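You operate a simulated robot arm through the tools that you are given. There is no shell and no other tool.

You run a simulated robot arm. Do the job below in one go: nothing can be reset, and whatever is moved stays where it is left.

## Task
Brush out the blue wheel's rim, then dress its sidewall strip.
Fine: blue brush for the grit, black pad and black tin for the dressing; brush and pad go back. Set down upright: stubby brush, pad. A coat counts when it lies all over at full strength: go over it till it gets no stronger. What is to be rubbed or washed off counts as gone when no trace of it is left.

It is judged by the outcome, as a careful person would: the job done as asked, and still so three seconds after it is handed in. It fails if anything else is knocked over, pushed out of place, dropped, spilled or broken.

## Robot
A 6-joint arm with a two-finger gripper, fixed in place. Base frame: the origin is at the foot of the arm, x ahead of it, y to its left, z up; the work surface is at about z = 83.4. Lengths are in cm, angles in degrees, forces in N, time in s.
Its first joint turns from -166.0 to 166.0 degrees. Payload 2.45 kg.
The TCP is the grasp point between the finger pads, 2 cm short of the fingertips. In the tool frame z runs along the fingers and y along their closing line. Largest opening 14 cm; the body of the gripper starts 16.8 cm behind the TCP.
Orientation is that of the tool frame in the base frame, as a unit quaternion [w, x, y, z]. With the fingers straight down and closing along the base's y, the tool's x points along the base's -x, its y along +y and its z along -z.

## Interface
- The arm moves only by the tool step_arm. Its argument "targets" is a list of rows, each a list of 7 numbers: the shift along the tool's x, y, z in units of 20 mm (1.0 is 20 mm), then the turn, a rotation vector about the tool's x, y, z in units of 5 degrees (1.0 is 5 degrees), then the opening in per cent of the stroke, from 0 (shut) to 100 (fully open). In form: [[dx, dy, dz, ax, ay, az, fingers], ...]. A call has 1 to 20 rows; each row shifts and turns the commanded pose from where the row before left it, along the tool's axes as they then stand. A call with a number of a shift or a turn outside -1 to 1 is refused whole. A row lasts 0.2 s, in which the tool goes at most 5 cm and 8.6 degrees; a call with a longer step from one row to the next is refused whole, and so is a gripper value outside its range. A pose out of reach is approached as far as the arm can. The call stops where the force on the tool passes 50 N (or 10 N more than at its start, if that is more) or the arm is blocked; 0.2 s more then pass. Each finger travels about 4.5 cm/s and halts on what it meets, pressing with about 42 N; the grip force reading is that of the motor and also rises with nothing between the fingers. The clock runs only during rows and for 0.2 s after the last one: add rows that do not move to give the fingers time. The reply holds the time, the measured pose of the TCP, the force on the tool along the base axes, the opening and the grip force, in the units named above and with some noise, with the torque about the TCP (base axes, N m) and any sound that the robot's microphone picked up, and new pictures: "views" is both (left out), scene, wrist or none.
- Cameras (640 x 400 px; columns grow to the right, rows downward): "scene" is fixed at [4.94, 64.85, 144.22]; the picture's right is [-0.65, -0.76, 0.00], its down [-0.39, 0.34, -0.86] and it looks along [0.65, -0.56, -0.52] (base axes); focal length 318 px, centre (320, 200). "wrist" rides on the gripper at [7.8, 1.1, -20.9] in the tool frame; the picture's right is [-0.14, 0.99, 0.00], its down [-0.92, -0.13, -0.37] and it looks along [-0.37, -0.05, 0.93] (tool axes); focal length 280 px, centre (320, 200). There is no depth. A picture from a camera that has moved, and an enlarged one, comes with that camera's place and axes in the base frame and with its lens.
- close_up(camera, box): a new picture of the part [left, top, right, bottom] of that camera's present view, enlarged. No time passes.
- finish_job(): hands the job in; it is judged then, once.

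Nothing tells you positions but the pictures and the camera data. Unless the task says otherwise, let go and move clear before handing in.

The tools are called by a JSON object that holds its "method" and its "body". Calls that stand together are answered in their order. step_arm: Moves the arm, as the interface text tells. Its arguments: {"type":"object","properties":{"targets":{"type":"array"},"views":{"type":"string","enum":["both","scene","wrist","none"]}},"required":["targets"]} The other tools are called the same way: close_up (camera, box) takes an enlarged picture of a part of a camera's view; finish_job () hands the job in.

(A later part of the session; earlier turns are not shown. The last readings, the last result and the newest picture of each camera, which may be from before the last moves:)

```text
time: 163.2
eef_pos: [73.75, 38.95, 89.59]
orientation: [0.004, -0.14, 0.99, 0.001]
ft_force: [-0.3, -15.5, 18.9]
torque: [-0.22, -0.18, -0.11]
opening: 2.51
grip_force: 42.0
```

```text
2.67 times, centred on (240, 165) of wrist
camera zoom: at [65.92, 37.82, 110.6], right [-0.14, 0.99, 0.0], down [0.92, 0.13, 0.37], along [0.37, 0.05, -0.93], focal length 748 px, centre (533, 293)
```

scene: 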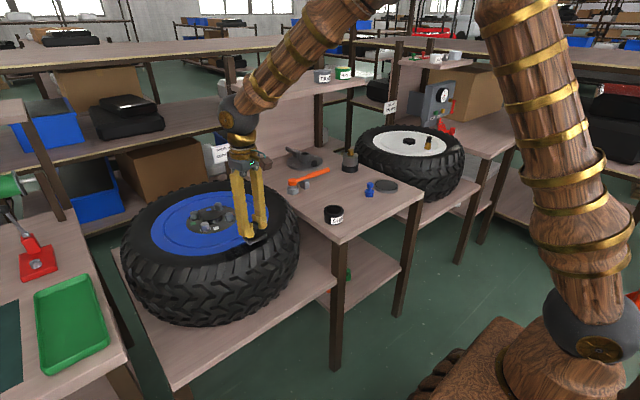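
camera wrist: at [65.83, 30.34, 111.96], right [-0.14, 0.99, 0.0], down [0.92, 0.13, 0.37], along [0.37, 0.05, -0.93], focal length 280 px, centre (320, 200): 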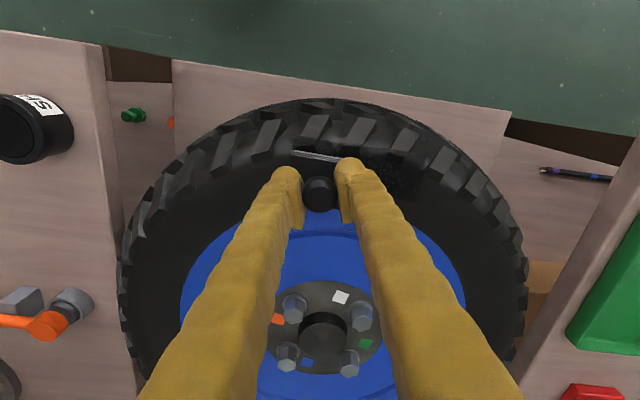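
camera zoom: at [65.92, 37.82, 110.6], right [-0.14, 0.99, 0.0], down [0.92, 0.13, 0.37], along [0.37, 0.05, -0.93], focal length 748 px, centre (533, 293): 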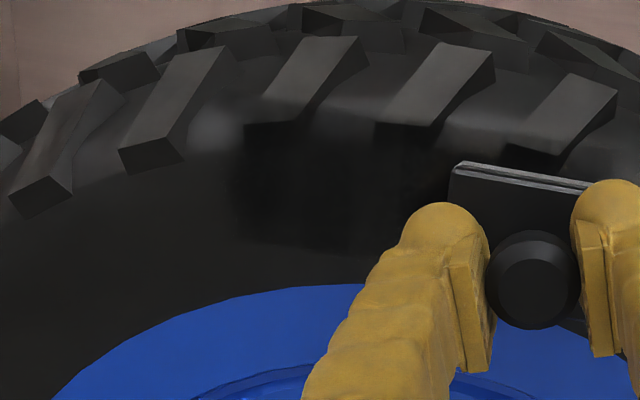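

{"method": "close_up", "body": {"camera": "wrist", "box": [190, 110, 300, 200]}}

{"method": "step_arm", "body": {"targets": [[0, 0, -0.3, 0, 0, 0, 0], [0, 0, -1, 0, 0, 1, 0], [0, 0, -1, 0, 0, 1, 0], [0, 0, -0.7, 0, 0, 1, 0], [0, -1, 0, 0, 0, 0.2, 0], [0, -1, 0, 0, 0, 0, 0], [0, -1, 0, 0, 0, 0, 0], [0, -1, 0, 0, 0, 0, 0], [0, -1, 0, 0, 0, 0, 0], [0, -1, 0, 0, 0, 0, 0], [0, -1, 0, 0, 0, 0, 0], [0, -1, 0, 0, 0, 0, 0], [0, -1, 0, 0, 0, 0, 0], [0, 0, 0, 0, 0, 0, 0]], "views": "both"}}

{"method": "close_up", "body": {"camera": "wrist", "box": [340, 80, 580, 230]}}

{"method": "close_up", "body": {"camera": "wrist", "box": [440, 90, 550, 170]}}

{"method": "close_up", "body": {"camera": "wrist", "box": [370, 95, 480, 175]}}

{"method": "close_up", "body": {"camera": "scene", "box": [215, 225, 275, 268]}}

```text
4.44 times, centred on (245, 155) of wrist
camera zoom: at [65.92, 37.82, 110.6], right [-0.14, 0.99, 0.0], down [0.92, 0.13, 0.37], along [0.37, 0.05, -0.93], focal length 1246 px, centre (653, 400)
```

zoom: 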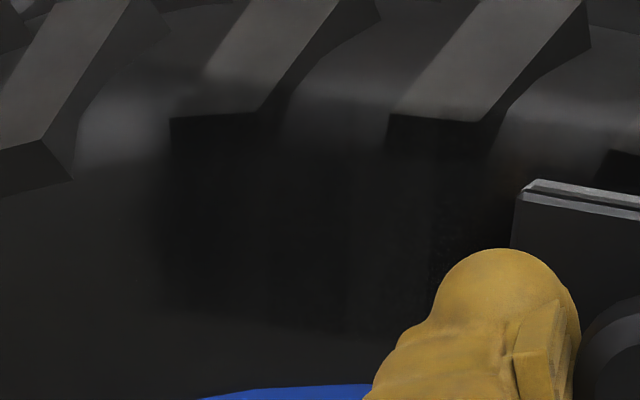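

```text
time: 166.2
eef_pos: [73.88, 20.84, 95.53]
orientation: [0.002, 0.0, 1.0, 0.001]
ft_force: [0.4, 0.4, -0.8]
torque: [-0.01, -0.01, -0.02]
opening: 2.5
grip_force: 42.1
camera wrist: at [65.93, 21.97, 116.55], right [0.14, 0.99, 0.0], down [0.92, -0.13, 0.37], along [0.37, -0.05, -0.93], focal length 280 px, centre (320, 200)
```

scene: 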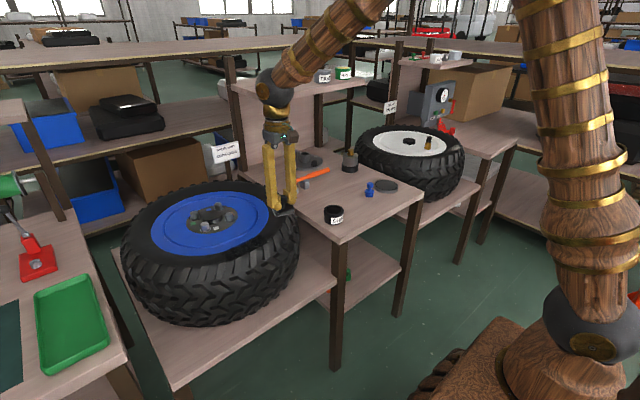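
wrist: 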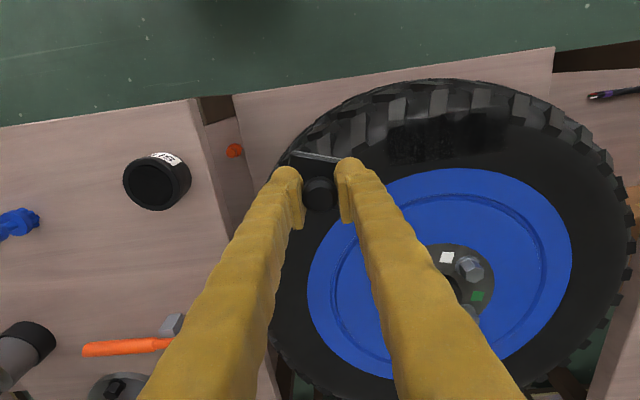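

```text
2.67 times, centred on (460, 155) of wrist
camera zoom: at [65.93, 21.97, 116.55], right [0.14, 0.99, 0.0], down [0.92, -0.13, 0.37], along [0.37, -0.05, -0.93], focal length 748 px, centre (-53, 320)
```

zoom: 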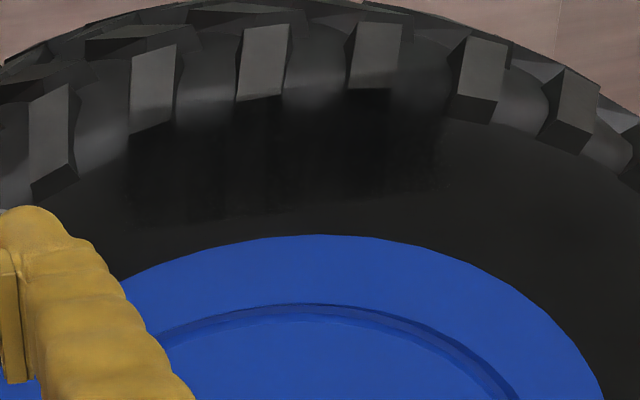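

```text
5.00 times, centred on (495, 130) of wrist
camera zoom: at [65.93, 21.97, 116.55], right [0.14, 0.99, 0.0], down [0.92, -0.13, 0.37], along [0.37, -0.05, -0.93], focal length 1402 px, centre (-555, 550)
```

zoom: 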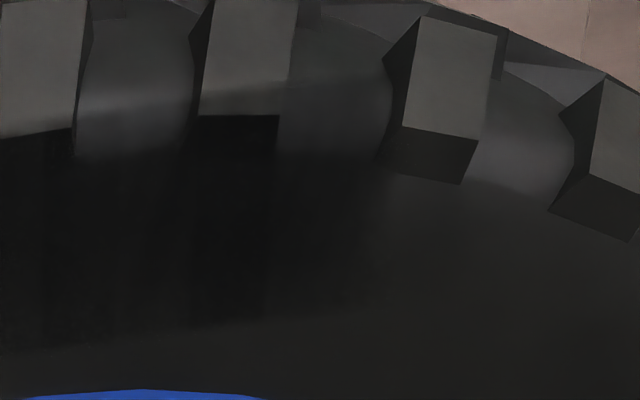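

```text
5.00 times, centred on (425, 135) of wrist
camera zoom: at [65.93, 21.97, 116.55], right [0.14, 0.99, 0.0], down [0.92, -0.13, 0.37], along [0.37, -0.05, -0.93], focal length 1402 px, centre (-205, 525)
```

zoom: 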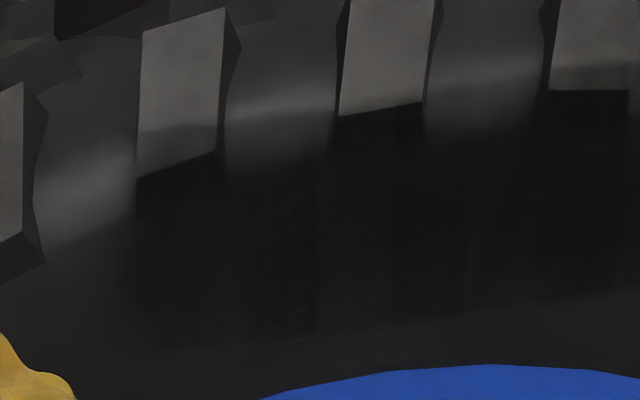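

```text
9.30 times, centred on (245, 246) of scene
camera zoom: at [4.94, 64.85, 144.22], right [-0.65, -0.76, 0.0], down [-0.39, 0.34, -0.86], along [0.65, -0.56, -0.52], focal length 2954 px, centre (1018, -233)
```

zoom: 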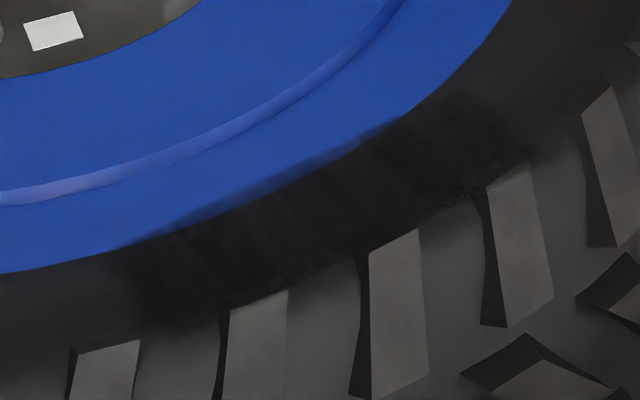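

The strip covers roughly x 70.6–75.4 and y 28.7–41.8, including the block shoulders. The +y end and outer edge are weaker. I'll reload and then work those areas.

{"method": "step_arm", "body": {"targets": [[0, -1, 0, 0, 0, 0, 0], [-0.07, -1, 0, 0, 0, 0, 0], [-0.07, -1, 0, 0, 0, 0, 0], [-0.07, -1, 0, 0, 0, 0, 0], [-0.07, -1, 0, 0, 0, 0, 0], [-0.07, -1, 0, 0, 0, 0, 0], [-0.07, -1, 0, 0, 0, 0, 0], [0, -1, 0, 0, 0, 0, 0], [0, -1, 0, 0, 0, 0, 0], [0, -1, 0, 0, 0, 0, 0], [0, -0.95, 0.2, 0, 0, 0, 0], [0, 0, 0.8, 0, 0, 0, 0], [0, 0, 0.8, 0, 0, 0, 0], [0, 0, 0.8, 0, 0, 0, 0], [0, 0, 0.8, 0, 0, 0, 0], [0, 0, 0.5, 0, 0, 0, 0], [0, 0, 0.2, 0, 0, 0, 0], [0, 0, 0, 0, 0, 0, 0]], "views": "none"}}

{"method": "step_arm", "body": {"targets": [[0, 0, 0.1, 0, 0, 0, 0], [0, 0, 0, 0, 0, 0, 0]], "views": "none"}}

{"method": "step_arm", "body": {"targets": [[0, 0, 0.06, 0, 0, 0, 0], [0, 0, 0, 0, 0, 0, 0]], "views": "none"}}

{"method": "close_up", "body": {"camera": "scene", "box": [300, 175, 380, 227]}}

{"method": "close_up", "body": {"camera": "wrist", "box": [220, 110, 420, 235]}}

```text
time: 170.0
eef_pos: [74.77, -0.98, 87.35]
orientation: [0.003, 0.0, 1.0, 0.0]
ft_force: [-0.6, -0.3, -0.5]
torque: [0.01, -0.01, 0.0]
opening: 2.51
grip_force: 42.1
```

```text
time: 170.6
eef_pos: [74.56, -1.04, 87.15]
orientation: [0.003, 0.0, 1.0, 0.002]
ft_force: [-0.1, 0.7, -0.9]
torque: [0.02, 0.02, -0.01]
opening: 2.51
grip_force: 41.9
```

```text
time: 171.2
eef_pos: [74.78, -0.93, 87.08]
orientation: [0.003, -0.001, 1.0, 0.001]
ft_force: [0.1, 0.9, -1.1]
torque: [-0.02, 0.03, 0.03]
opening: 2.48
grip_force: 42.0
```

```text
7.69 times, centred on (340, 201) of scene
camera zoom: at [4.94, 64.85, 144.22], right [-0.65, -0.76, 0.0], down [-0.39, 0.34, -0.86], along [0.65, -0.56, -0.52], focal length 2442 px, centre (166, 192)
```

zoom: 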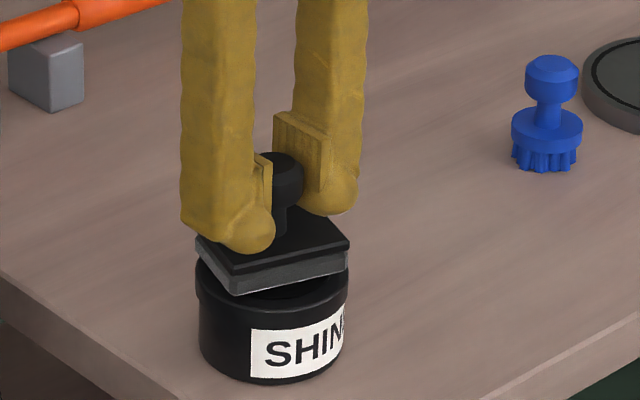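

```text
3.20 times, centred on (320, 172) of wrist
camera zoom: at [66.8, 0.12, 107.98], right [0.14, 0.99, 0.0], down [0.92, -0.13, 0.37], along [0.37, -0.05, -0.93], focal length 897 px, centre (320, 288)
```

zoom: 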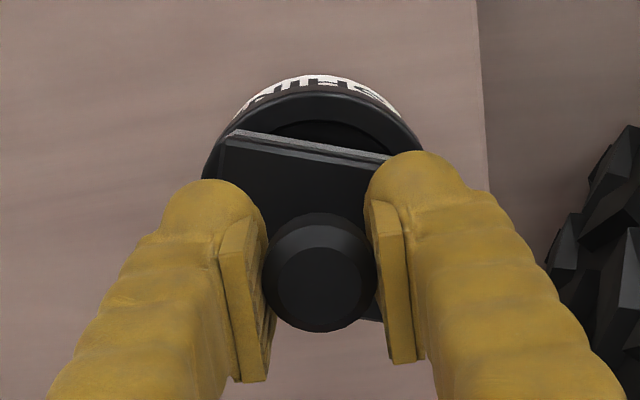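

{"method": "step_arm", "body": {"targets": [[0, 0, 0.06, 0, 0, 0, 0], [0, 0, 0, 0, 0, 0, 0]], "views": "none"}}

{"method": "step_arm", "body": {"targets": [[0, 0, 0.05, 0, 0, 0, 0], [0, 0, 0, 0, 0, 0, 0]], "views": "none"}}

{"method": "step_arm", "body": {"targets": [[0, 0, 0.04, 0, 0, 0, 0], [0, 0, 0, 0, 0, 0, 0]], "views": "none"}}

```text
time: 171.8
eef_pos: [74.67, -1.04, 86.88]
orientation: [0.002, 0.001, 1.0, 0.001]
ft_force: [-0.3, -0.9, -0.9]
torque: [0.03, -0.01, -0.04]
opening: 2.52
grip_force: 41.4
```

```text
time: 172.4
eef_pos: [74.71, -1.07, 86.86]
orientation: [0.003, 0.0, 1.0, 0.001]
ft_force: [-0.1, 0.2, -0.8]
torque: [0.0, 0.03, -0.01]
opening: 2.49
grip_force: 42.3
```

```text
time: 173.0
eef_pos: [74.73, -0.93, 86.84]
orientation: [0.003, 0.001, 1.0, 0.001]
ft_force: [-0.8, -1.1, 5.1]
torque: [0.01, 0.14, 0.02]
opening: 2.51
grip_force: 41.3
```

{"method": "step_arm", "body": {"targets": [[0, 0, 0.03, 0, 0, 0, 0], [0, 0, 0, 0, 0, 0, 0], [0, 0, 0, 0, 0, 0, 0], [0, 0, -0.1, 0, 0, 0, 0], [0, 0, -0.4, 0, 0, 0, 0], [0, 0, -1, 0, 0, 0, 0], [0, 0, -1, 0, 0, 0, 0], [0, 0, -1, 0, 0, 0, 0], [0, 0.5, -0.5, 0, 0, 0, 0], [0.07, 1, 0, 0, 0, 0, 0], [0.07, 1, 0, 0, 0, 0, 0], [0.07, 1, 0, 0, 0, 0, 0], [0.07, 1, 0, 0, 0, 0, 0], [0.07, 1, 0, 0, 0, 0, 0], [0.07, 1, 0, 0, 0, 0, 0], [0.07, 1, 0, 0, 0, 0, 0], [0.07, 1, 0, 0, 0, 0, 0], [0.07, 1, 0, 0, 0, 0, 0], [0.07, 1, 0, 0, 0, 0, 0]], "views": "none"}}

{"method": "step_arm", "body": {"targets": [[0, 1, 0, 0, 0, 0, 0], [0, 1, 0, 0, 0, 0, 0], [0, 1, 0, 0, 0, 0, 0], [0, 1, 0, 0, 0, 0, 0], [0, 1, 0, 0, 0, 0, 0], [0, 1, 0, 0, 0, 0, 0], [0, 1, 0, 0, 0, 0, 0], [0, 1, 0, 0, 0, 0, 0], [0, 1, 0, 0, 0, 0, 0], [0, 0.3, 0, 0, 0, -0.2, 0], [0, 0, 0, 0, 0, -1, 0], [0, 0, 0.4, 0, 0, -1, 0], [0, 0, 0.8, 0, 0, -1, 0], [0, 0, 0.5, 0, 0, 0, 0], [0, 0, 0.3, 0, 0, 0, 0], [0, 0, 0, 0, 0, 0, 0]], "views": "none"}}

{"method": "close_up", "body": {"camera": "wrist", "box": [180, 80, 420, 230]}}

{"method": "close_up", "body": {"camera": "scene", "box": [190, 205, 290, 268]}}

```text
time: 177.0
eef_pos: [73.33, 20.09, 94.68]
orientation: [0.003, 0.0, 1.0, 0.001]
ft_force: [0.0, 0.6, -0.6]
torque: [0.0, 0.03, 0.03]
opening: 2.5
grip_force: 42.2
```

```text
time: 180.4
eef_pos: [73.28, 38.7, 90.71]
orientation: [0.002, -0.139, 0.99, 0.001]
ft_force: [0.1, 0.0, 0.5]
torque: [-0.04, 0.02, 0.02]
opening: 2.52
grip_force: 41.9
```

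```text
2.67 times, centred on (300, 155) of wrist
camera zoom: at [65.38, 37.52, 111.7], right [-0.14, 0.99, 0.0], down [0.92, 0.13, 0.37], along [0.37, 0.05, -0.93], focal length 748 px, centre (373, 320)
```

zoom: 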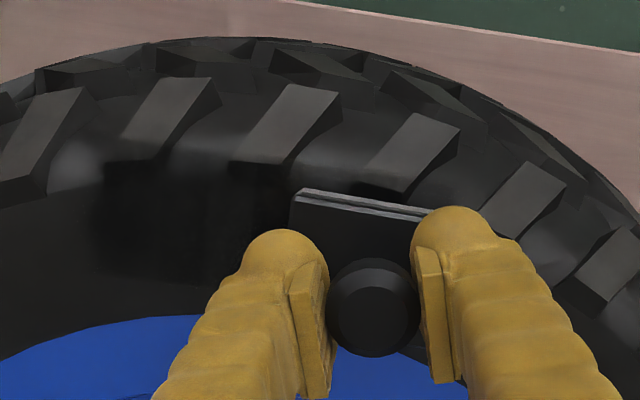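

```text
6.35 times, centred on (240, 236) of scene
camera zoom: at [4.94, 64.85, 144.22], right [-0.65, -0.76, 0.0], down [-0.39, 0.34, -0.86], along [0.65, -0.56, -0.52], focal length 2016 px, centre (828, -32)
```

zoom: 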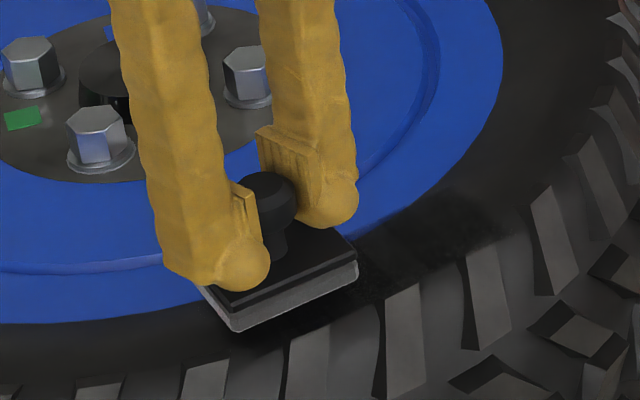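

{"method": "step_arm", "body": {"targets": [[0, 0, 0.3, 0, 0, 0, 0], [0, 0, 0.2, 0, 0, 0, 0], [0, 0, 0, 0, 0, 0, 0]], "views": "none"}}

{"method": "step_arm", "body": {"targets": [[0, 0, 0.05, 0, 0, 0, 0], [0, 0, 0, 0, 0, 0, 0]], "views": "none"}}

{"method": "step_arm", "body": {"targets": [[0, 0, 0.04, 0, 0, 0, 0], [0, 0, 0, 0, 0, 0, 0]], "views": "none"}}

```text
time: 181.2
eef_pos: [73.33, 38.62, 89.79]
orientation: [0.002, -0.14, 0.99, 0.001]
ft_force: [-0.2, -0.2, -0.2]
torque: [-0.02, 0.02, 0.02]
opening: 2.52
grip_force: 41.9
```

```text
time: 181.8
eef_pos: [73.35, 38.73, 89.7]
orientation: [0.002, -0.139, 0.99, 0.001]
ft_force: [0.5, 0.4, -0.8]
torque: [0.03, 0.0, -0.01]
opening: 2.53
grip_force: 42.4
```

```text
time: 182.4
eef_pos: [73.37, 38.66, 89.68]
orientation: [0.003, -0.139, 0.99, 0.001]
ft_force: [-3.3, -2.6, 12.0]
torque: [-0.02, -0.04, -0.04]
opening: 2.51
grip_force: 41.9
```

Contact at 12 N. Now I'll rub back and forth over the +y end.

{"method": "step_arm", "body": {"targets": [[-0.0689, 0.2403, 0, 0, 0, 0, 0], [-0.0689, 0.2403, 0, 0, 0, 0, 0], [0.0689, -0.2403, 0, 0, 0, 0, 0], [0.0689, -0.2403, 0, 0, 0, 0, 0], [0.0689, -0.2403, 0, 0, 0, 0, 0], [-0.0689, 0.2403, 0, 0, 0, 0, 0], [-0.0689, 0.2403, 0, 0, 0, 0, 0], [-0.0689, 0.2403, 0, 0, 0, 0, 0]], "views": "none"}}

{"method": "step_arm", "body": {"targets": [[-0.0689, 0.2403, 0, 0, 0, 0, 0], [0.0689, -0.2403, 0, 0, 0, 0, 0], [0.0689, -0.2403, 0, 0, 0, 0, 0], [0.0689, -0.2403, 0, 0, 0, 0, 0], [0.0689, -0.2403, 0, 0, 0, 0, 0], [-0.0689, 0.2403, 0, 0, 0, 0, 0], [-0.0689, 0.2403, 0, 0, 0, 0, 0], [-0.0689, 0.2403, 0, 0, 0, 0, 0]], "views": "none"}}

{"method": "step_arm", "body": {"targets": [[-0.24, -0.0689, 0, 0, 0, 0, 0], [0.0689, -0.2403, 0, 0, 0, 0, 0], [0.0689, -0.2403, 0, 0, 0, 0, 0], [0.0689, -0.2403, 0, 0, 0, 0, 0], [-0.0689, 0.2403, 0, 0, 0, 0, 0], [-0.0689, 0.2403, 0, 0, 0, 0, 0], [-0.0689, 0.2403, 0, 0, 0, 0, 0]], "views": "none"}}

{"method": "close_up", "body": {"camera": "wrist", "box": [180, 80, 420, 230]}}

{"method": "close_up", "body": {"camera": "scene", "box": [190, 205, 290, 268]}}

```text
time: 184.2
eef_pos: [73.27, 39.59, 89.64]
orientation: [0.003, -0.139, 0.99, 0.0]
ft_force: [-0.6, -11.5, 16.6]
torque: [-0.18, -0.23, -0.14]
opening: 2.5
grip_force: 41.5
```

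```text
time: 186.0
eef_pos: [73.37, 39.58, 89.63]
orientation: [0.002, -0.139, 0.99, 0.0]
ft_force: [-0.3, -17.7, 23.6]
torque: [-0.31, -0.32, -0.17]
opening: 2.51
grip_force: 42.1
```

```text
time: 187.6
eef_pos: [73.81, 39.73, 89.55]
orientation: [0.002, -0.14, 0.99, 0.0]
ft_force: [1.0, -19.4, 24.7]
torque: [-0.39, -0.26, -0.16]
opening: 2.53
grip_force: 42.2
```

```text
2.67 times, centred on (300, 155) of wrist
camera zoom: at [65.87, 38.49, 110.53], right [-0.14, 0.99, 0.0], down [0.92, 0.13, 0.37], along [0.37, 0.05, -0.93], focal length 748 px, centre (373, 320)
```

zoom: 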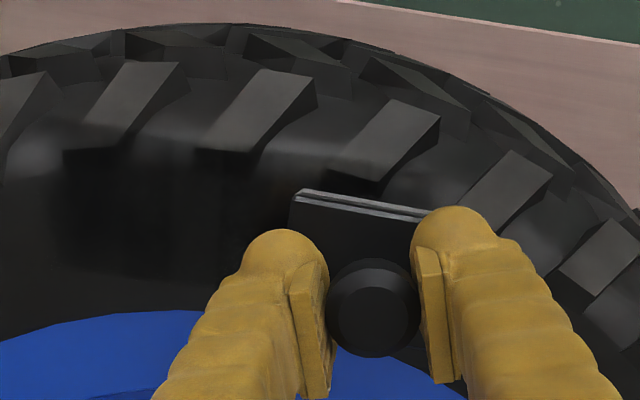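

```text
6.35 times, centred on (240, 236) of scene
camera zoom: at [4.94, 64.85, 144.22], right [-0.65, -0.76, 0.0], down [-0.39, 0.34, -0.86], along [0.65, -0.56, -0.52], focal length 2016 px, centre (828, -32)
```

zoom: 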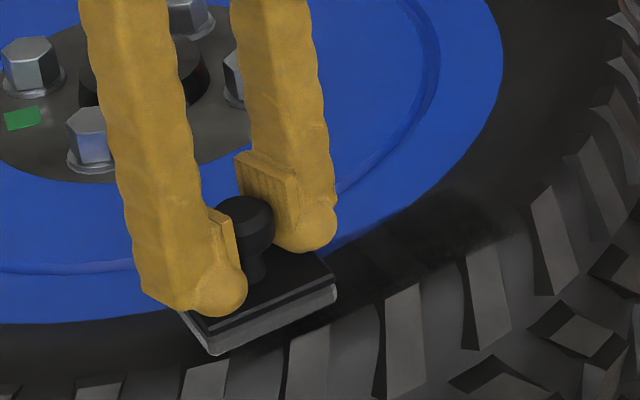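

Now a full pass back to the -y end, with a rub there.

{"method": "step_arm", "body": {"targets": [[0.24, 0.0689, 0, 0, 0, 0, 0], [0.0689, -0.2403, 0, 0, 0, 0, 0], [0.0689, -0.2403, 0, 0, 0, 0, 0], [0.0689, -0.2403, 0, 0, 0, 0, 0], [0.0689, -0.2403, 0, 0, 0, 0, 0], [0.0689, -0.2403, 0, 0, 0, 0, 0], [0.0689, -0.2403, 0, 0, 0, 0, 0]], "views": "none"}}

{"method": "step_arm", "body": {"targets": [[0.0689, -0.2403, 0, 0, 0, 0, 0], [0.0689, -0.2403, 0, 0, 0, 0, 0], [0.0689, -0.2403, 0, 0, 0, 0, 0], [0.0689, -0.2403, 0, 0, 0, 0, 0], [0.0689, -0.2403, 0, 0, 0, 0, 0], [0.0689, -0.2403, 0, 0, 0, 0, 0]], "views": "none"}}

{"method": "step_arm", "body": {"targets": [[0.0689, -0.2403, 0, 0, 0, 0, 0], [0.0689, -0.2403, 0, 0, 0, 0, 0], [0.0689, -0.2403, 0, 0, 0, 0, 0], [0.0689, -0.2403, 0, 0, 0, 0, 0], [0.0689, -0.2403, 0, 0, 0, 0, 0], [-0.0689, 0.2403, 0, 0, 0, 0, 0], [-0.0689, 0.2403, 0, 0, 0, 0, 0], [-0.0689, 0.2403, 0, 0, 0, 0, 0], [0.0689, -0.2403, 0, 0, 0, 0, 0], [0.0689, -0.2403, 0, 0, 0, 0, 0], [0.0689, -0.2403, 0, 0, 0, 0, 0]], "views": "none"}}

{"method": "close_up", "body": {"camera": "wrist", "box": [280, 80, 520, 230]}}

{"method": "close_up", "body": {"camera": "scene", "box": [190, 205, 290, 268]}}

```text
time: 189.2
eef_pos: [73.29, 36.67, 89.59]
orientation: [0.004, -0.14, 0.99, 0.0]
ft_force: [0.0, 9.0, 14.4]
torque: [0.12, 0.1, -0.03]
opening: 2.51
grip_force: 41.3
```

```text
time: 190.6
eef_pos: [73.34, 33.62, 89.55]
orientation: [0.002, -0.139, 0.99, 0.0]
ft_force: [-0.8, 5.0, 6.6]
torque: [0.05, 0.01, 0.01]
opening: 2.5
grip_force: 42.4
```

```text
time: 193.0
eef_pos: [73.2, 31.09, 89.53]
orientation: [0.002, -0.139, 0.99, 0.001]
ft_force: [-0.8, 3.1, 4.2]
torque: [0.03, -0.01, 0.0]
opening: 2.51
grip_force: 42.0
```

```text
2.67 times, centred on (400, 155) of wrist
camera zoom: at [65.31, 30.06, 110.51], right [-0.14, 0.99, 0.0], down [0.92, 0.13, 0.37], along [0.37, 0.05, -0.93], focal length 748 px, centre (107, 320)
```

zoom: 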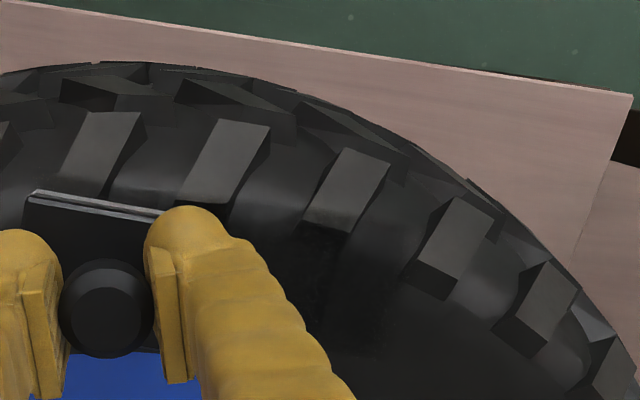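

```text
6.35 times, centred on (240, 236) of scene
camera zoom: at [4.94, 64.85, 144.22], right [-0.65, -0.76, 0.0], down [-0.39, 0.34, -0.86], along [0.65, -0.56, -0.52], focal length 2016 px, centre (828, -32)
```

zoom: 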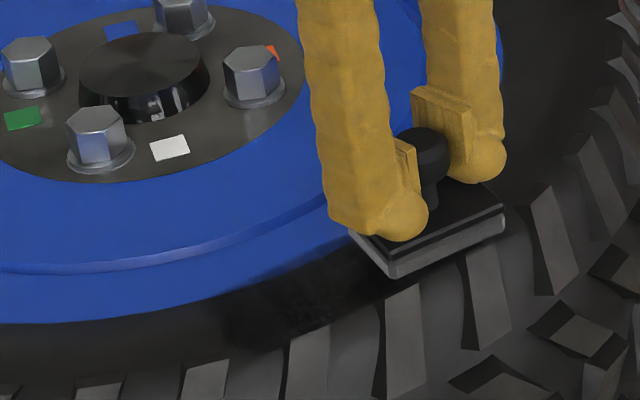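

{"method": "step_arm", "body": {"targets": [[0.24, 0.0689, 0.04, 0, 0, 0, 0], [-0.0689, 0.2403, 0, 0, 0, 0, 0], [-0.0689, 0.2403, 0, 0, 0, 0, 0], [0.0689, -0.2403, 0, 0, 0, 0, 0], [0.0689, -0.2403, 0, 0, 0, 0, 0], [-0.0689, 0.2403, 0, 0, 0, 0, 0], [-0.0689, 0.2403, 0, 0, 0, 0, 0], [-0.0689, 0.2403, 0, 0, 0, 0, 0], [-0.0689, 0.2403, 0, 0, 0, 0, 0]], "views": "none"}}

{"method": "step_arm", "body": {"targets": [[-0.0689, 0.2403, 0, 0, 0, 0, 0], [-0.0689, 0.2403, 0, 0, 0, 0, 0], [-0.0689, 0.2403, 0, 0, 0, 0, 0], [-0.0689, 0.2403, 0, 0, 0, 0, 0], [-0.0689, 0.2403, 0, 0, 0, 0, 0], [-0.0689, 0.2403, 0, 0, 0, 0, 0]], "views": "none"}}

{"method": "step_arm", "body": {"targets": [[-0.0689, 0.2403, 0, 0, 0, 0, 0], [-0.0689, 0.2403, 0, 0, 0, 0, 0], [-0.0689, 0.2403, 0, 0, 0, 0, 0], [-0.0689, 0.2403, 0, 0, 0, 0, 0], [-0.0689, 0.2403, 0, 0, 0, 0, 0], [-0.0689, 0.2403, 0, 0, 0, 0, 0], [-0.0689, 0.2403, 0, 0, 0, 0, 0]], "views": "none"}}

{"method": "step_arm", "body": {"targets": [[0, 0, -0.3, 0, 0, 0, 0], [0, 0, -1, 0, 0, 1, 0], [0, 0, -1, 0, 0, 1, 0], [0, 0, -0.7, 0, 0, 1, 0], [0, -1, 0, 0, 0, 0.2, 0], [0, -1, 0, 0, 0, 0, 0], [0, -1, 0, 0, 0, 0, 0], [0, -1, 0, 0, 0, 0, 0], [0, -1, 0, 0, 0, 0, 0], [0, -1, 0, 0, 0, 0, 0], [0, -1, 0, 0, 0, 0, 0], [0, -1, 0, 0, 0, 0, 0], [0, -1, 0, 0, 0, 0, 0], [0, 0, 0, 0, 0, 0, 0]], "views": "both"}}

{"method": "close_up", "body": {"camera": "wrist", "box": [340, 80, 580, 230]}}

{"method": "close_up", "body": {"camera": "wrist", "box": [440, 90, 550, 170]}}

{"method": "close_up", "body": {"camera": "wrist", "box": [370, 95, 480, 175]}}

{"method": "close_up", "body": {"camera": "scene", "box": [215, 225, 275, 268]}}

```text
time: 195.0
eef_pos: [72.67, 33.17, 89.68]
orientation: [0.002, -0.139, 0.99, 0.0]
ft_force: [-1.3, -28.5, 36.1]
torque: [-0.51, 0.01, 0.01]
opening: 2.51
grip_force: 42.0
```

```text
time: 196.4
eef_pos: [72.68, 36.19, 89.5]
orientation: [0.004, -0.139, 0.99, 0.002]
ft_force: [-1.3, -16.2, 23.1]
torque: [-0.24, -0.12, -0.1]
opening: 2.5
grip_force: 42.0
```

```text
time: 198.0
eef_pos: [72.71, 39.63, 89.48]
orientation: [0.003, -0.138, 0.99, 0.0]
ft_force: [-0.8, -1.2, 0.5]
torque: [0.0, 0.0, -0.03]
opening: 2.5
grip_force: 42.3
```

```text
time: 201.0
eef_pos: [72.76, 21.61, 95.54]
orientation: [0.003, 0.0, 1.0, 0.002]
ft_force: [-0.3, 0.0, -0.8]
torque: [0.01, 0.01, 0.01]
opening: 2.55
grip_force: 42.5
camera wrist: at [64.9, 22.69, 116.41], right [0.14, 0.99, 0.0], down [0.92, -0.13, 0.37], along [0.37, -0.05, -0.93], focal length 280 px, centre (320, 200)
```

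scene: 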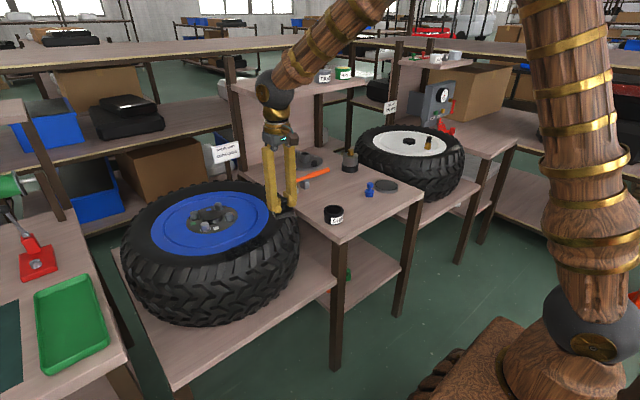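
wrist: 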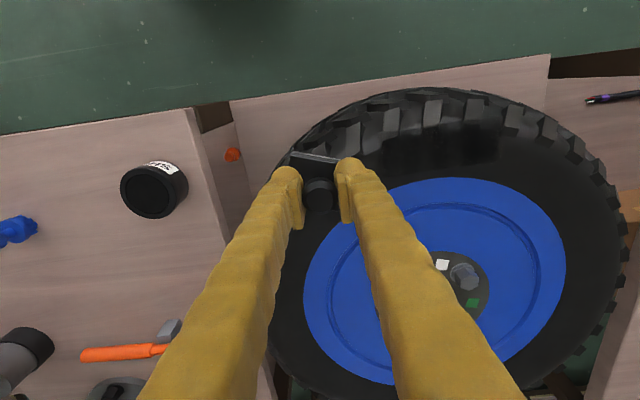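

```text
2.67 times, centred on (460, 155) of wrist
camera zoom: at [64.9, 22.69, 116.41], right [0.14, 0.99, 0.0], down [0.92, -0.13, 0.37], along [0.37, -0.05, -0.93], focal length 748 px, centre (-53, 320)
```

zoom: 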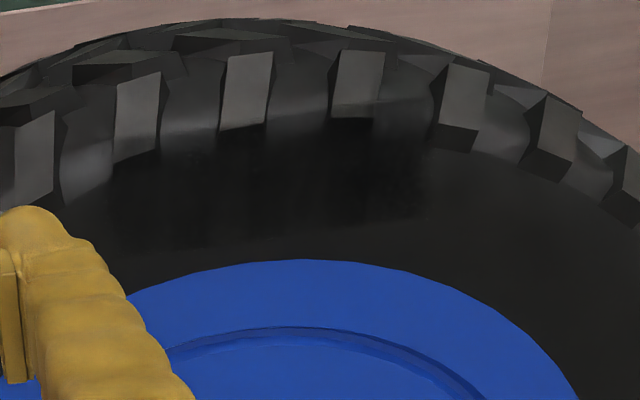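

```text
5.00 times, centred on (495, 130) of wrist
camera zoom: at [64.9, 22.69, 116.41], right [0.14, 0.99, 0.0], down [0.92, -0.13, 0.37], along [0.37, -0.05, -0.93], focal length 1402 px, centre (-555, 550)
```

zoom: 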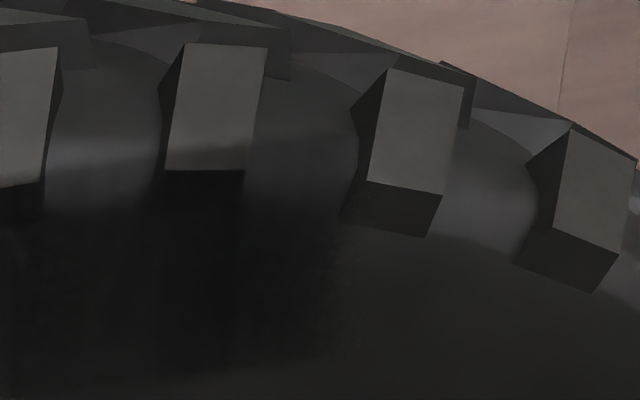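

```text
5.00 times, centred on (425, 135) of wrist
camera zoom: at [64.9, 22.69, 116.41], right [0.14, 0.99, 0.0], down [0.92, -0.13, 0.37], along [0.37, -0.05, -0.93], focal length 1402 px, centre (-205, 525)
```

zoom: 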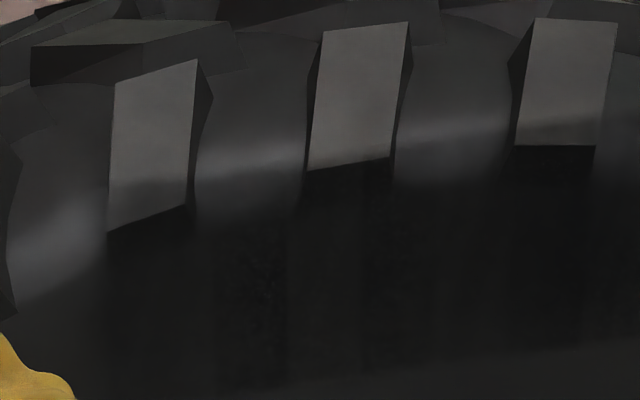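

```text
9.30 times, centred on (245, 246) of scene
camera zoom: at [4.94, 64.85, 144.22], right [-0.65, -0.76, 0.0], down [-0.39, 0.34, -0.86], along [0.65, -0.56, -0.52], focal length 2954 px, centre (1018, -233)
```

zoom: 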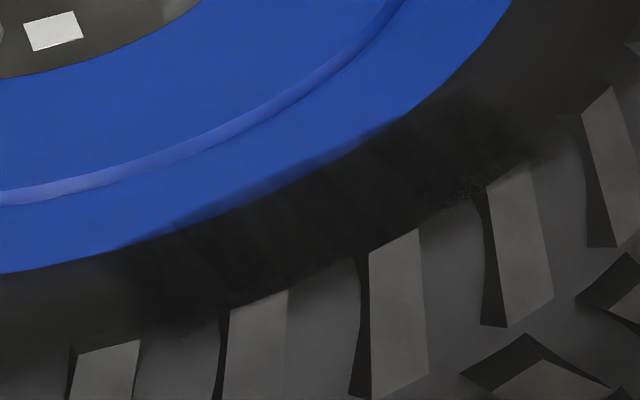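

The dark columns line up with the tread blocks and may be reflections in the glossy coat. I'll look at the strip from the +y side to judge the ends better.

{"method": "step_arm", "body": {"targets": [[0, 1, -0.3, 0, 0, 0, 0], [0, 1, 0, 0, 0, 0, 0], [0, 1, 0, 0, 0, 0, 0], [0, 1, 0, 0, 0, 0, 0], [0, 1, 0, 0, 0, 0, 0], [0, 1, 0, 0, 0, 0, 0], [0, 1, 0, 0, 0, 0, 0], [0, 1, 0, 0, 0, 0, 0], [0, 1, 0, 0, 0, 0, 0], [0, 1, 0, 0, 0, 0, 0], [0, 1, 0, 0, 0, 0, 0], [0, 1, 0, 0, 0, 0, 0], [0, 1, 0, 0, 0, 0, 0], [0, 1, 0, 0, 0, 0, 0], [0, 0, 0, 0, 0, 0, 0]], "views": "both"}}

{"method": "close_up", "body": {"camera": "wrist", "box": [60, 80, 300, 230]}}

{"method": "close_up", "body": {"camera": "wrist", "box": [150, 100, 260, 180]}}

{"method": "close_up", "body": {"camera": "wrist", "box": [80, 110, 190, 190]}}

{"method": "close_up", "body": {"camera": "scene", "box": [215, 225, 275, 268]}}

```text
time: 204.2
eef_pos: [72.69, 49.73, 96.24]
orientation: [0.002, 0.001, 1.0, 0.001]
ft_force: [-0.3, -0.4, -1.0]
torque: [-0.01, -0.01, -0.04]
opening: 2.51
grip_force: 42.1
camera wrist: at [64.83, 50.75, 117.13], right [0.14, 0.99, 0.0], down [0.92, -0.13, 0.37], along [0.37, -0.05, -0.93], focal length 280 px, centre (320, 200)
```

scene: 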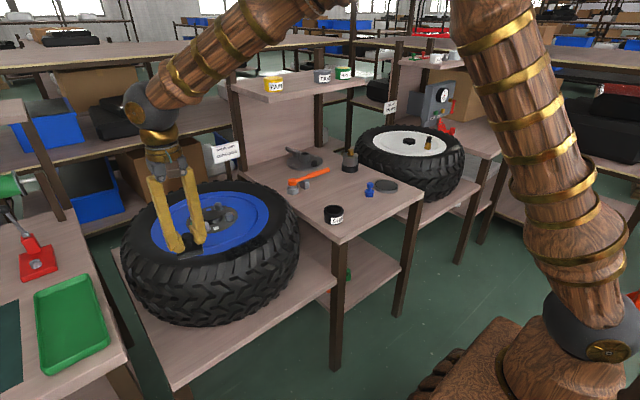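
wrist: 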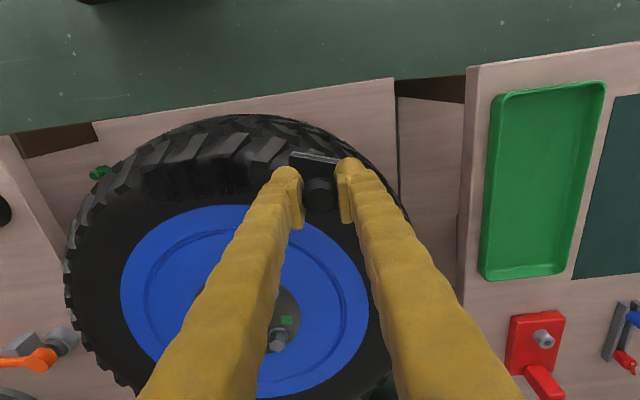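

```text
2.67 times, centred on (180, 155) of wrist
camera zoom: at [64.83, 50.75, 117.13], right [0.14, 0.99, 0.0], down [0.92, -0.13, 0.37], along [0.37, -0.05, -0.93], focal length 748 px, centre (693, 320)
```

zoom: 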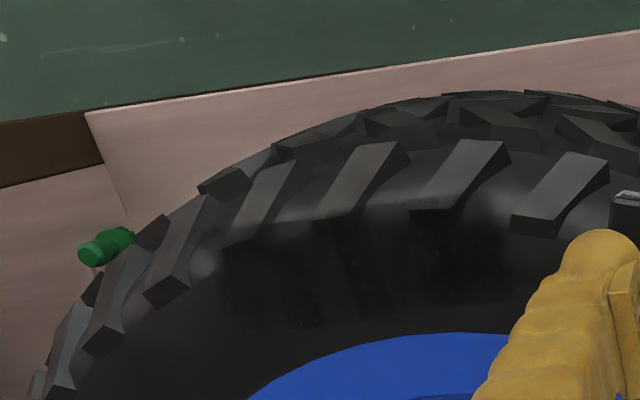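

```text
5.00 times, centred on (205, 140) of wrist
camera zoom: at [64.83, 50.75, 117.13], right [0.14, 0.99, 0.0], down [0.92, -0.13, 0.37], along [0.37, -0.05, -0.93], focal length 1402 px, centre (895, 500)
```

zoom: 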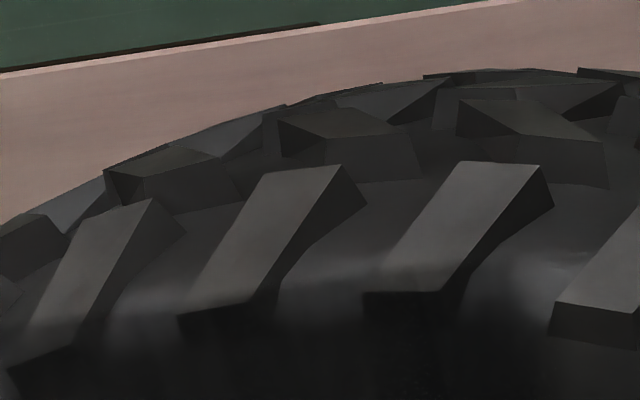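

```text
5.00 times, centred on (135, 150) of wrist
camera zoom: at [64.83, 50.75, 117.13], right [0.14, 0.99, 0.0], down [0.92, -0.13, 0.37], along [0.37, -0.05, -0.93], focal length 1402 px, centre (1245, 450)
```

zoom: 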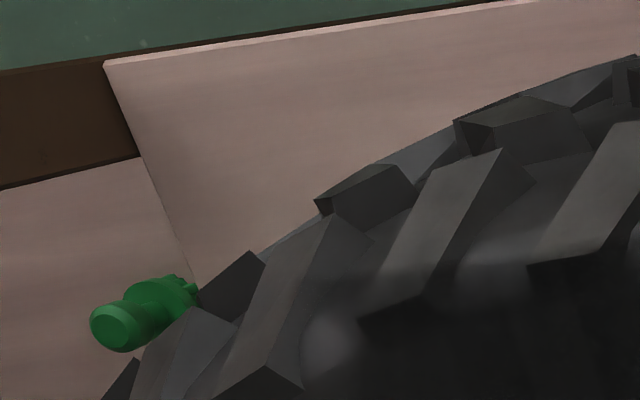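

```text
9.30 times, centred on (245, 246) of scene
camera zoom: at [4.94, 64.85, 144.22], right [-0.65, -0.76, 0.0], down [-0.39, 0.34, -0.86], along [0.65, -0.56, -0.52], focal length 2954 px, centre (1018, -233)
```

zoom: 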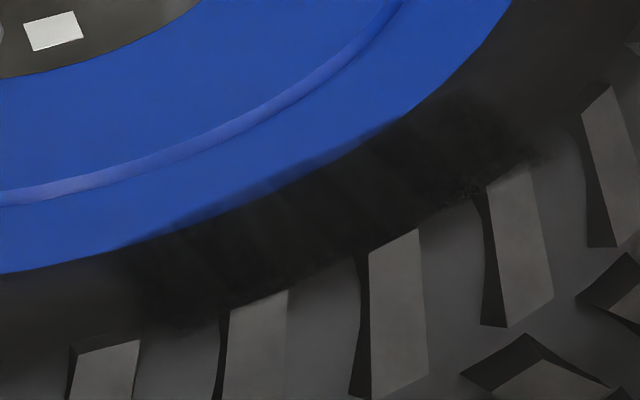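

{"method": "close_up", "body": {"camera": "wrist", "box": [130, 145, 270, 225]}}

{"method": "close_up", "body": {"camera": "wrist", "box": [190, 140, 270, 200]}}

```text
4.57 times, centred on (200, 185) of wrist
camera zoom: at [64.83, 50.75, 117.13], right [0.14, 0.99, 0.0], down [0.92, -0.13, 0.37], along [0.37, -0.05, -0.93], focal length 1282 px, centre (869, 269)
```

zoom: 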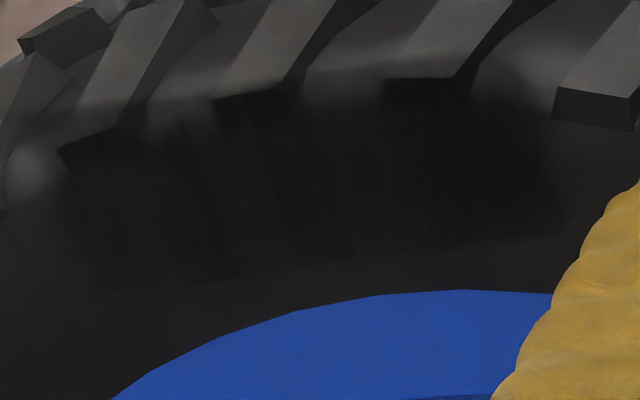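

```text
6.67 times, centred on (230, 170) of wrist
camera zoom: at [64.83, 50.75, 117.13], right [0.14, 0.99, 0.0], down [0.92, -0.13, 0.37], along [0.37, -0.05, -0.93], focal length 1869 px, centre (920, 400)
```

zoom: 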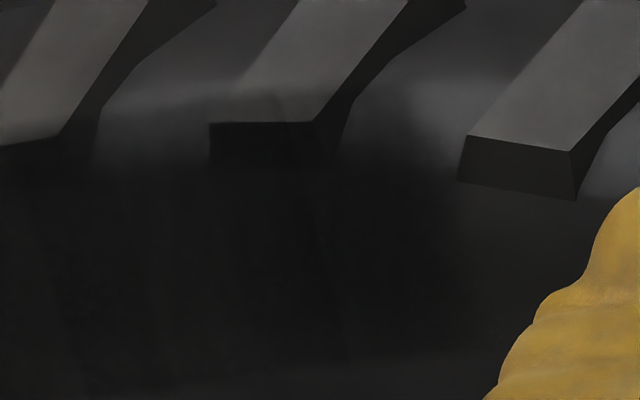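

From this side the strip reads dark over its whole length. I'll reload once more and go over it fully again, then compare to see whether it still gets any stronger.

{"method": "step_arm", "body": {"targets": [[0, -1, 0, 0, 0, 0, 0], [0, -1, 0, 0, 0, 0, 0], [0, -1, 0, 0, 0, 0, 0], [0, -1, 0, 0, 0, 0, 0], [0, -1, 0, 0, 0, 0, 0], [0, -1, 0, 0, 0, 0, 0], [0, -1, 0, 0, 0, 0, 0], [0, -1, 0, 0, 0, 0, 0], [0, -1, 0, 0, 0, 0, 0], [0, -1, 0, 0, 0, 0, 0], [-0.1, -1, 0, 0, 0, 0, 0], [-0.1, -1, 0, 0, 0, 0, 0], [-0.1, -1, 0, 0, 0, 0, 0], [-0.1, -1, 0, 0, 0, 0, 0], [-0.1, -1, 0, 0, 0, 0, 0], [-0.1, -1, 0, 0, 0, 0, 0], [-0.1, -1, 0, 0, 0, 0, 0], [-0.1, -1, 0, 0, 0, 0, 0], [-0.1, -1, 0, 0, 0, 0, 0], [-0.1, -1, 0, 0, 0, 0, 0]], "views": "none"}}

{"method": "step_arm", "body": {"targets": [[0, -1, 0, 0, 0, 0, 0], [0, -1, 0, 0, 0, 0, 0], [0, -1, 0, 0, 0, 0, 0], [0, -1, 0, 0, 0, 0, 0], [0, -1, 0, 0, 0, 0, 0], [0, -0.38, 0.2, 0, 0, 0, 0], [0, 0, 0.8, 0, 0, 0, 0], [0, 0, 0.8, 0, 0, 0, 0], [0, 0, 0.8, 0, 0, 0, 0], [0, 0, 0.8, 0, 0, 0, 0], [0, 0, 0.5, 0, 0, 0, 0], [0, 0, 0.5, 0, 0, 0, 0], [0, 0, 0, 0, 0, 0, 0]], "views": "none"}}

{"method": "close_up", "body": {"camera": "scene", "box": [300, 175, 380, 227]}}

{"method": "close_up", "body": {"camera": "wrist", "box": [220, 110, 420, 235]}}

```text
time: 208.4
eef_pos: [74.68, 9.61, 95.99]
orientation: [0.002, 0.0, 1.0, 0.0]
ft_force: [0.0, -0.2, -0.6]
torque: [-0.02, -0.01, 0.0]
opening: 2.51
grip_force: 42.1
```

```text
time: 211.2
eef_pos: [74.85, -1.1, 87.06]
orientation: [0.003, 0.0, 1.0, 0.001]
ft_force: [-0.4, 0.9, -0.6]
torque: [-0.01, 0.0, 0.0]
opening: 2.5
grip_force: 41.5
```

```text
7.69 times, centred on (340, 201) of scene
camera zoom: at [4.94, 64.85, 144.22], right [-0.65, -0.76, 0.0], down [-0.39, 0.34, -0.86], along [0.65, -0.56, -0.52], focal length 2442 px, centre (166, 192)
```

zoom: 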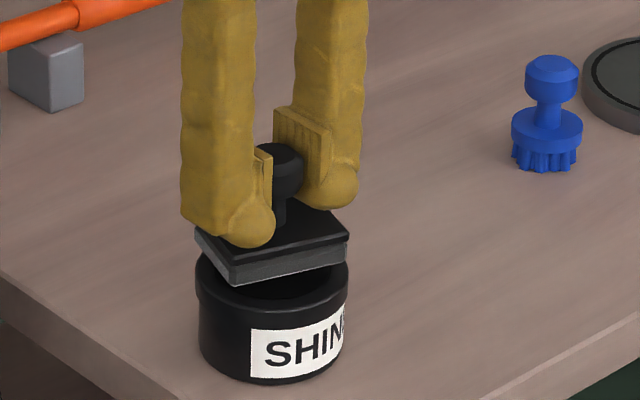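

```text
3.20 times, centred on (320, 172) of wrist
camera zoom: at [66.95, -0.03, 108.16], right [0.14, 0.99, 0.0], down [0.92, -0.13, 0.37], along [0.37, -0.05, -0.93], focal length 897 px, centre (320, 288)
```

zoom: 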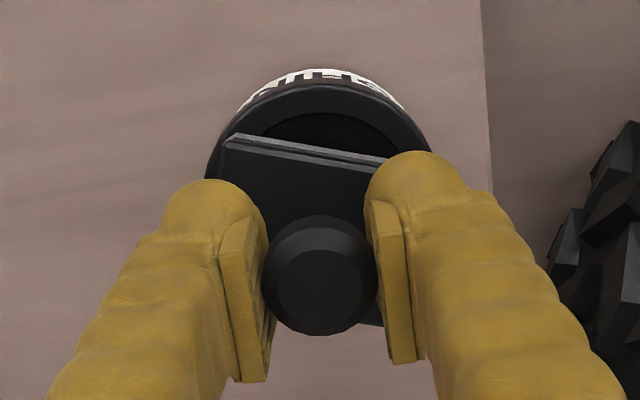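

{"method": "step_arm", "body": {"targets": [[0, 0, 0.12, 0, 0, 0, 0], [0, 0, 0, 0, 0, 0, 0]], "views": "none"}}

{"method": "step_arm", "body": {"targets": [[0, 0, 0.06, 0, 0, 0, 0], [0, 0, 0, 0, 0, 0, 0]], "views": "none"}}

{"method": "step_arm", "body": {"targets": [[0, 0, 0.05, 0, 0, 0, 0], [0, 0, 0, 0, 0, 0, 0]], "views": "none"}}

```text
time: 211.8
eef_pos: [74.85, -1.2, 87.0]
orientation: [0.004, 0.0, 1.0, 0.0]
ft_force: [-0.6, -0.1, -0.9]
torque: [0.02, 0.0, -0.03]
opening: 2.53
grip_force: 42.1
```

```text
time: 212.4
eef_pos: [74.9, -1.09, 86.94]
orientation: [0.002, 0.0, 1.0, 0.001]
ft_force: [0.1, -0.8, -0.8]
torque: [-0.01, 0.04, -0.01]
opening: 2.51
grip_force: 41.6
```

```text
time: 213.0
eef_pos: [74.81, -1.08, 86.73]
orientation: [0.003, 0.0, 1.0, 0.001]
ft_force: [0.4, 0.1, -1.0]
torque: [0.03, -0.02, 0.0]
opening: 2.52
grip_force: 41.8
```

{"method": "step_arm", "body": {"targets": [[0, 0, 0.05, 0, 0, 0, 0], [0, 0, 0, 0, 0, 0, 0]], "views": "none"}}

{"method": "step_arm", "body": {"targets": [[0, 0, 0.04, 0, 0, 0, 0], [0, 0, 0, 0, 0, 0, 0]], "views": "none"}}

{"method": "step_arm", "body": {"targets": [[0, 0, 0.03, 0, 0, 0, 0], [0, 0, 0, 0, 0, 0, 0]], "views": "none"}}

{"method": "close_up", "body": {"camera": "scene", "box": [300, 175, 380, 227]}}

```text
time: 213.6
eef_pos: [74.9, -1.14, 86.53]
orientation: [0.002, 0.0, 1.0, 0.001]
ft_force: [0.0, 0.7, -0.3]
torque: [0.02, 0.0, 0.01]
opening: 2.51
grip_force: 42.1
```

```text
time: 214.2
eef_pos: [74.86, -1.02, 86.64]
orientation: [0.004, 0.0, 1.0, 0.001]
ft_force: [-2.8, -0.3, 14.0]
torque: [-0.03, 0.44, 0.08]
opening: 2.49
grip_force: 42.1
```

```text
time: 214.8
eef_pos: [74.88, -1.09, 86.68]
orientation: [0.004, 0.001, 1.0, 0.001]
ft_force: [-3.1, -0.9, 31.4]
torque: [0.05, 0.86, 0.03]
opening: 2.51
grip_force: 41.9
```

```text
7.69 times, centred on (340, 201) of scene
camera zoom: at [4.94, 64.85, 144.22], right [-0.65, -0.76, 0.0], down [-0.39, 0.34, -0.86], along [0.65, -0.56, -0.52], focal length 2442 px, centre (166, 192)
```

zoom: 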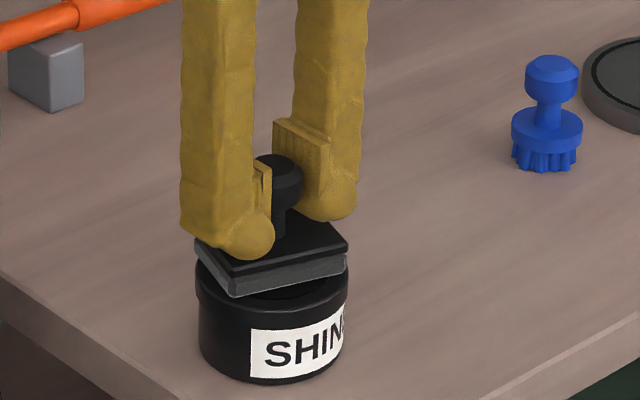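

{"method": "step_arm", "body": {"targets": [[0, 0, -0.1, 0, 0, 0, 0], [0, 0, -0.4, 0, 0, 0, 0], [0, 0, -1, 0, 0, 0, 0], [0, 0, -1, 0, 0, 0, 0], [0, 0, -1, 0, 0, 0, 0], [0, 0, -0.5, 0, 0, 0, 0], [0, 0, 0, 0, 0, 0, 0]], "views": "wrist"}}

{"method": "close_up", "body": {"camera": "scene", "box": [310, 150, 370, 192]}}

{"method": "close_up", "body": {"camera": "wrist", "box": [260, 130, 380, 215]}}

```text
time: 216.4
eef_pos: [74.72, -1.11, 94.41]
orientation: [0.002, -0.001, 1.0, 0.0]
ft_force: [0.8, -1.6, -1.7]
torque: [0.03, -0.02, 0.03]
opening: 2.53
grip_force: 42.3
camera wrist: at [66.89, 0.0, 115.39], right [0.14, 0.99, 0.0], down [0.92, -0.13, 0.37], along [0.37, -0.05, -0.93], focal length 280 px, centre (320, 200)
```

wrist: 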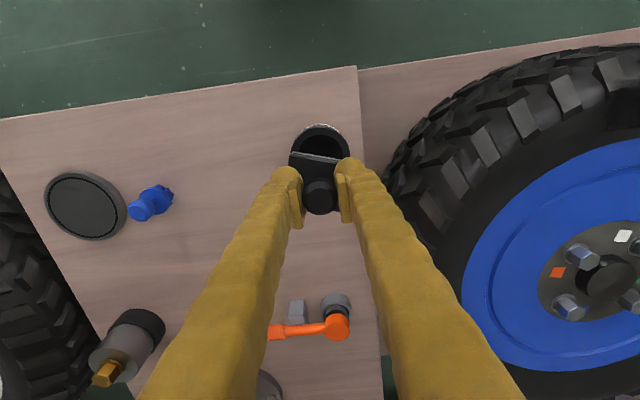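

```text
9.52 times, centred on (340, 171) of scene
camera zoom: at [4.94, 64.85, 144.22], right [-0.65, -0.76, 0.0], down [-0.39, 0.34, -0.86], along [0.65, -0.56, -0.52], focal length 3024 px, centre (130, 476)
```

zoom: 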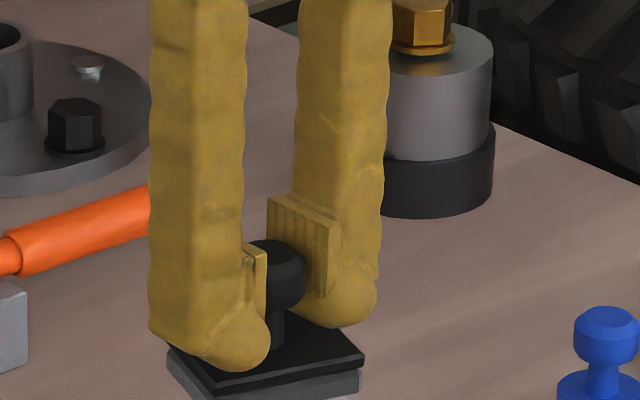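

```text
4.71 times, centred on (320, 172) of wrist
camera zoom: at [66.89, 0.0, 115.39], right [0.14, 0.99, 0.0], down [0.92, -0.13, 0.37], along [0.37, -0.05, -0.93], focal length 1320 px, centre (320, 329)
```

zoom: 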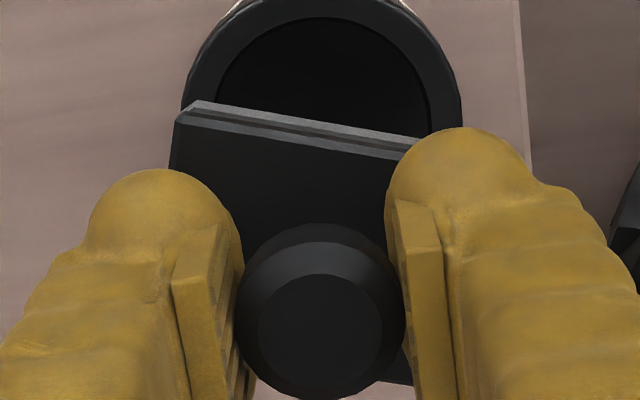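

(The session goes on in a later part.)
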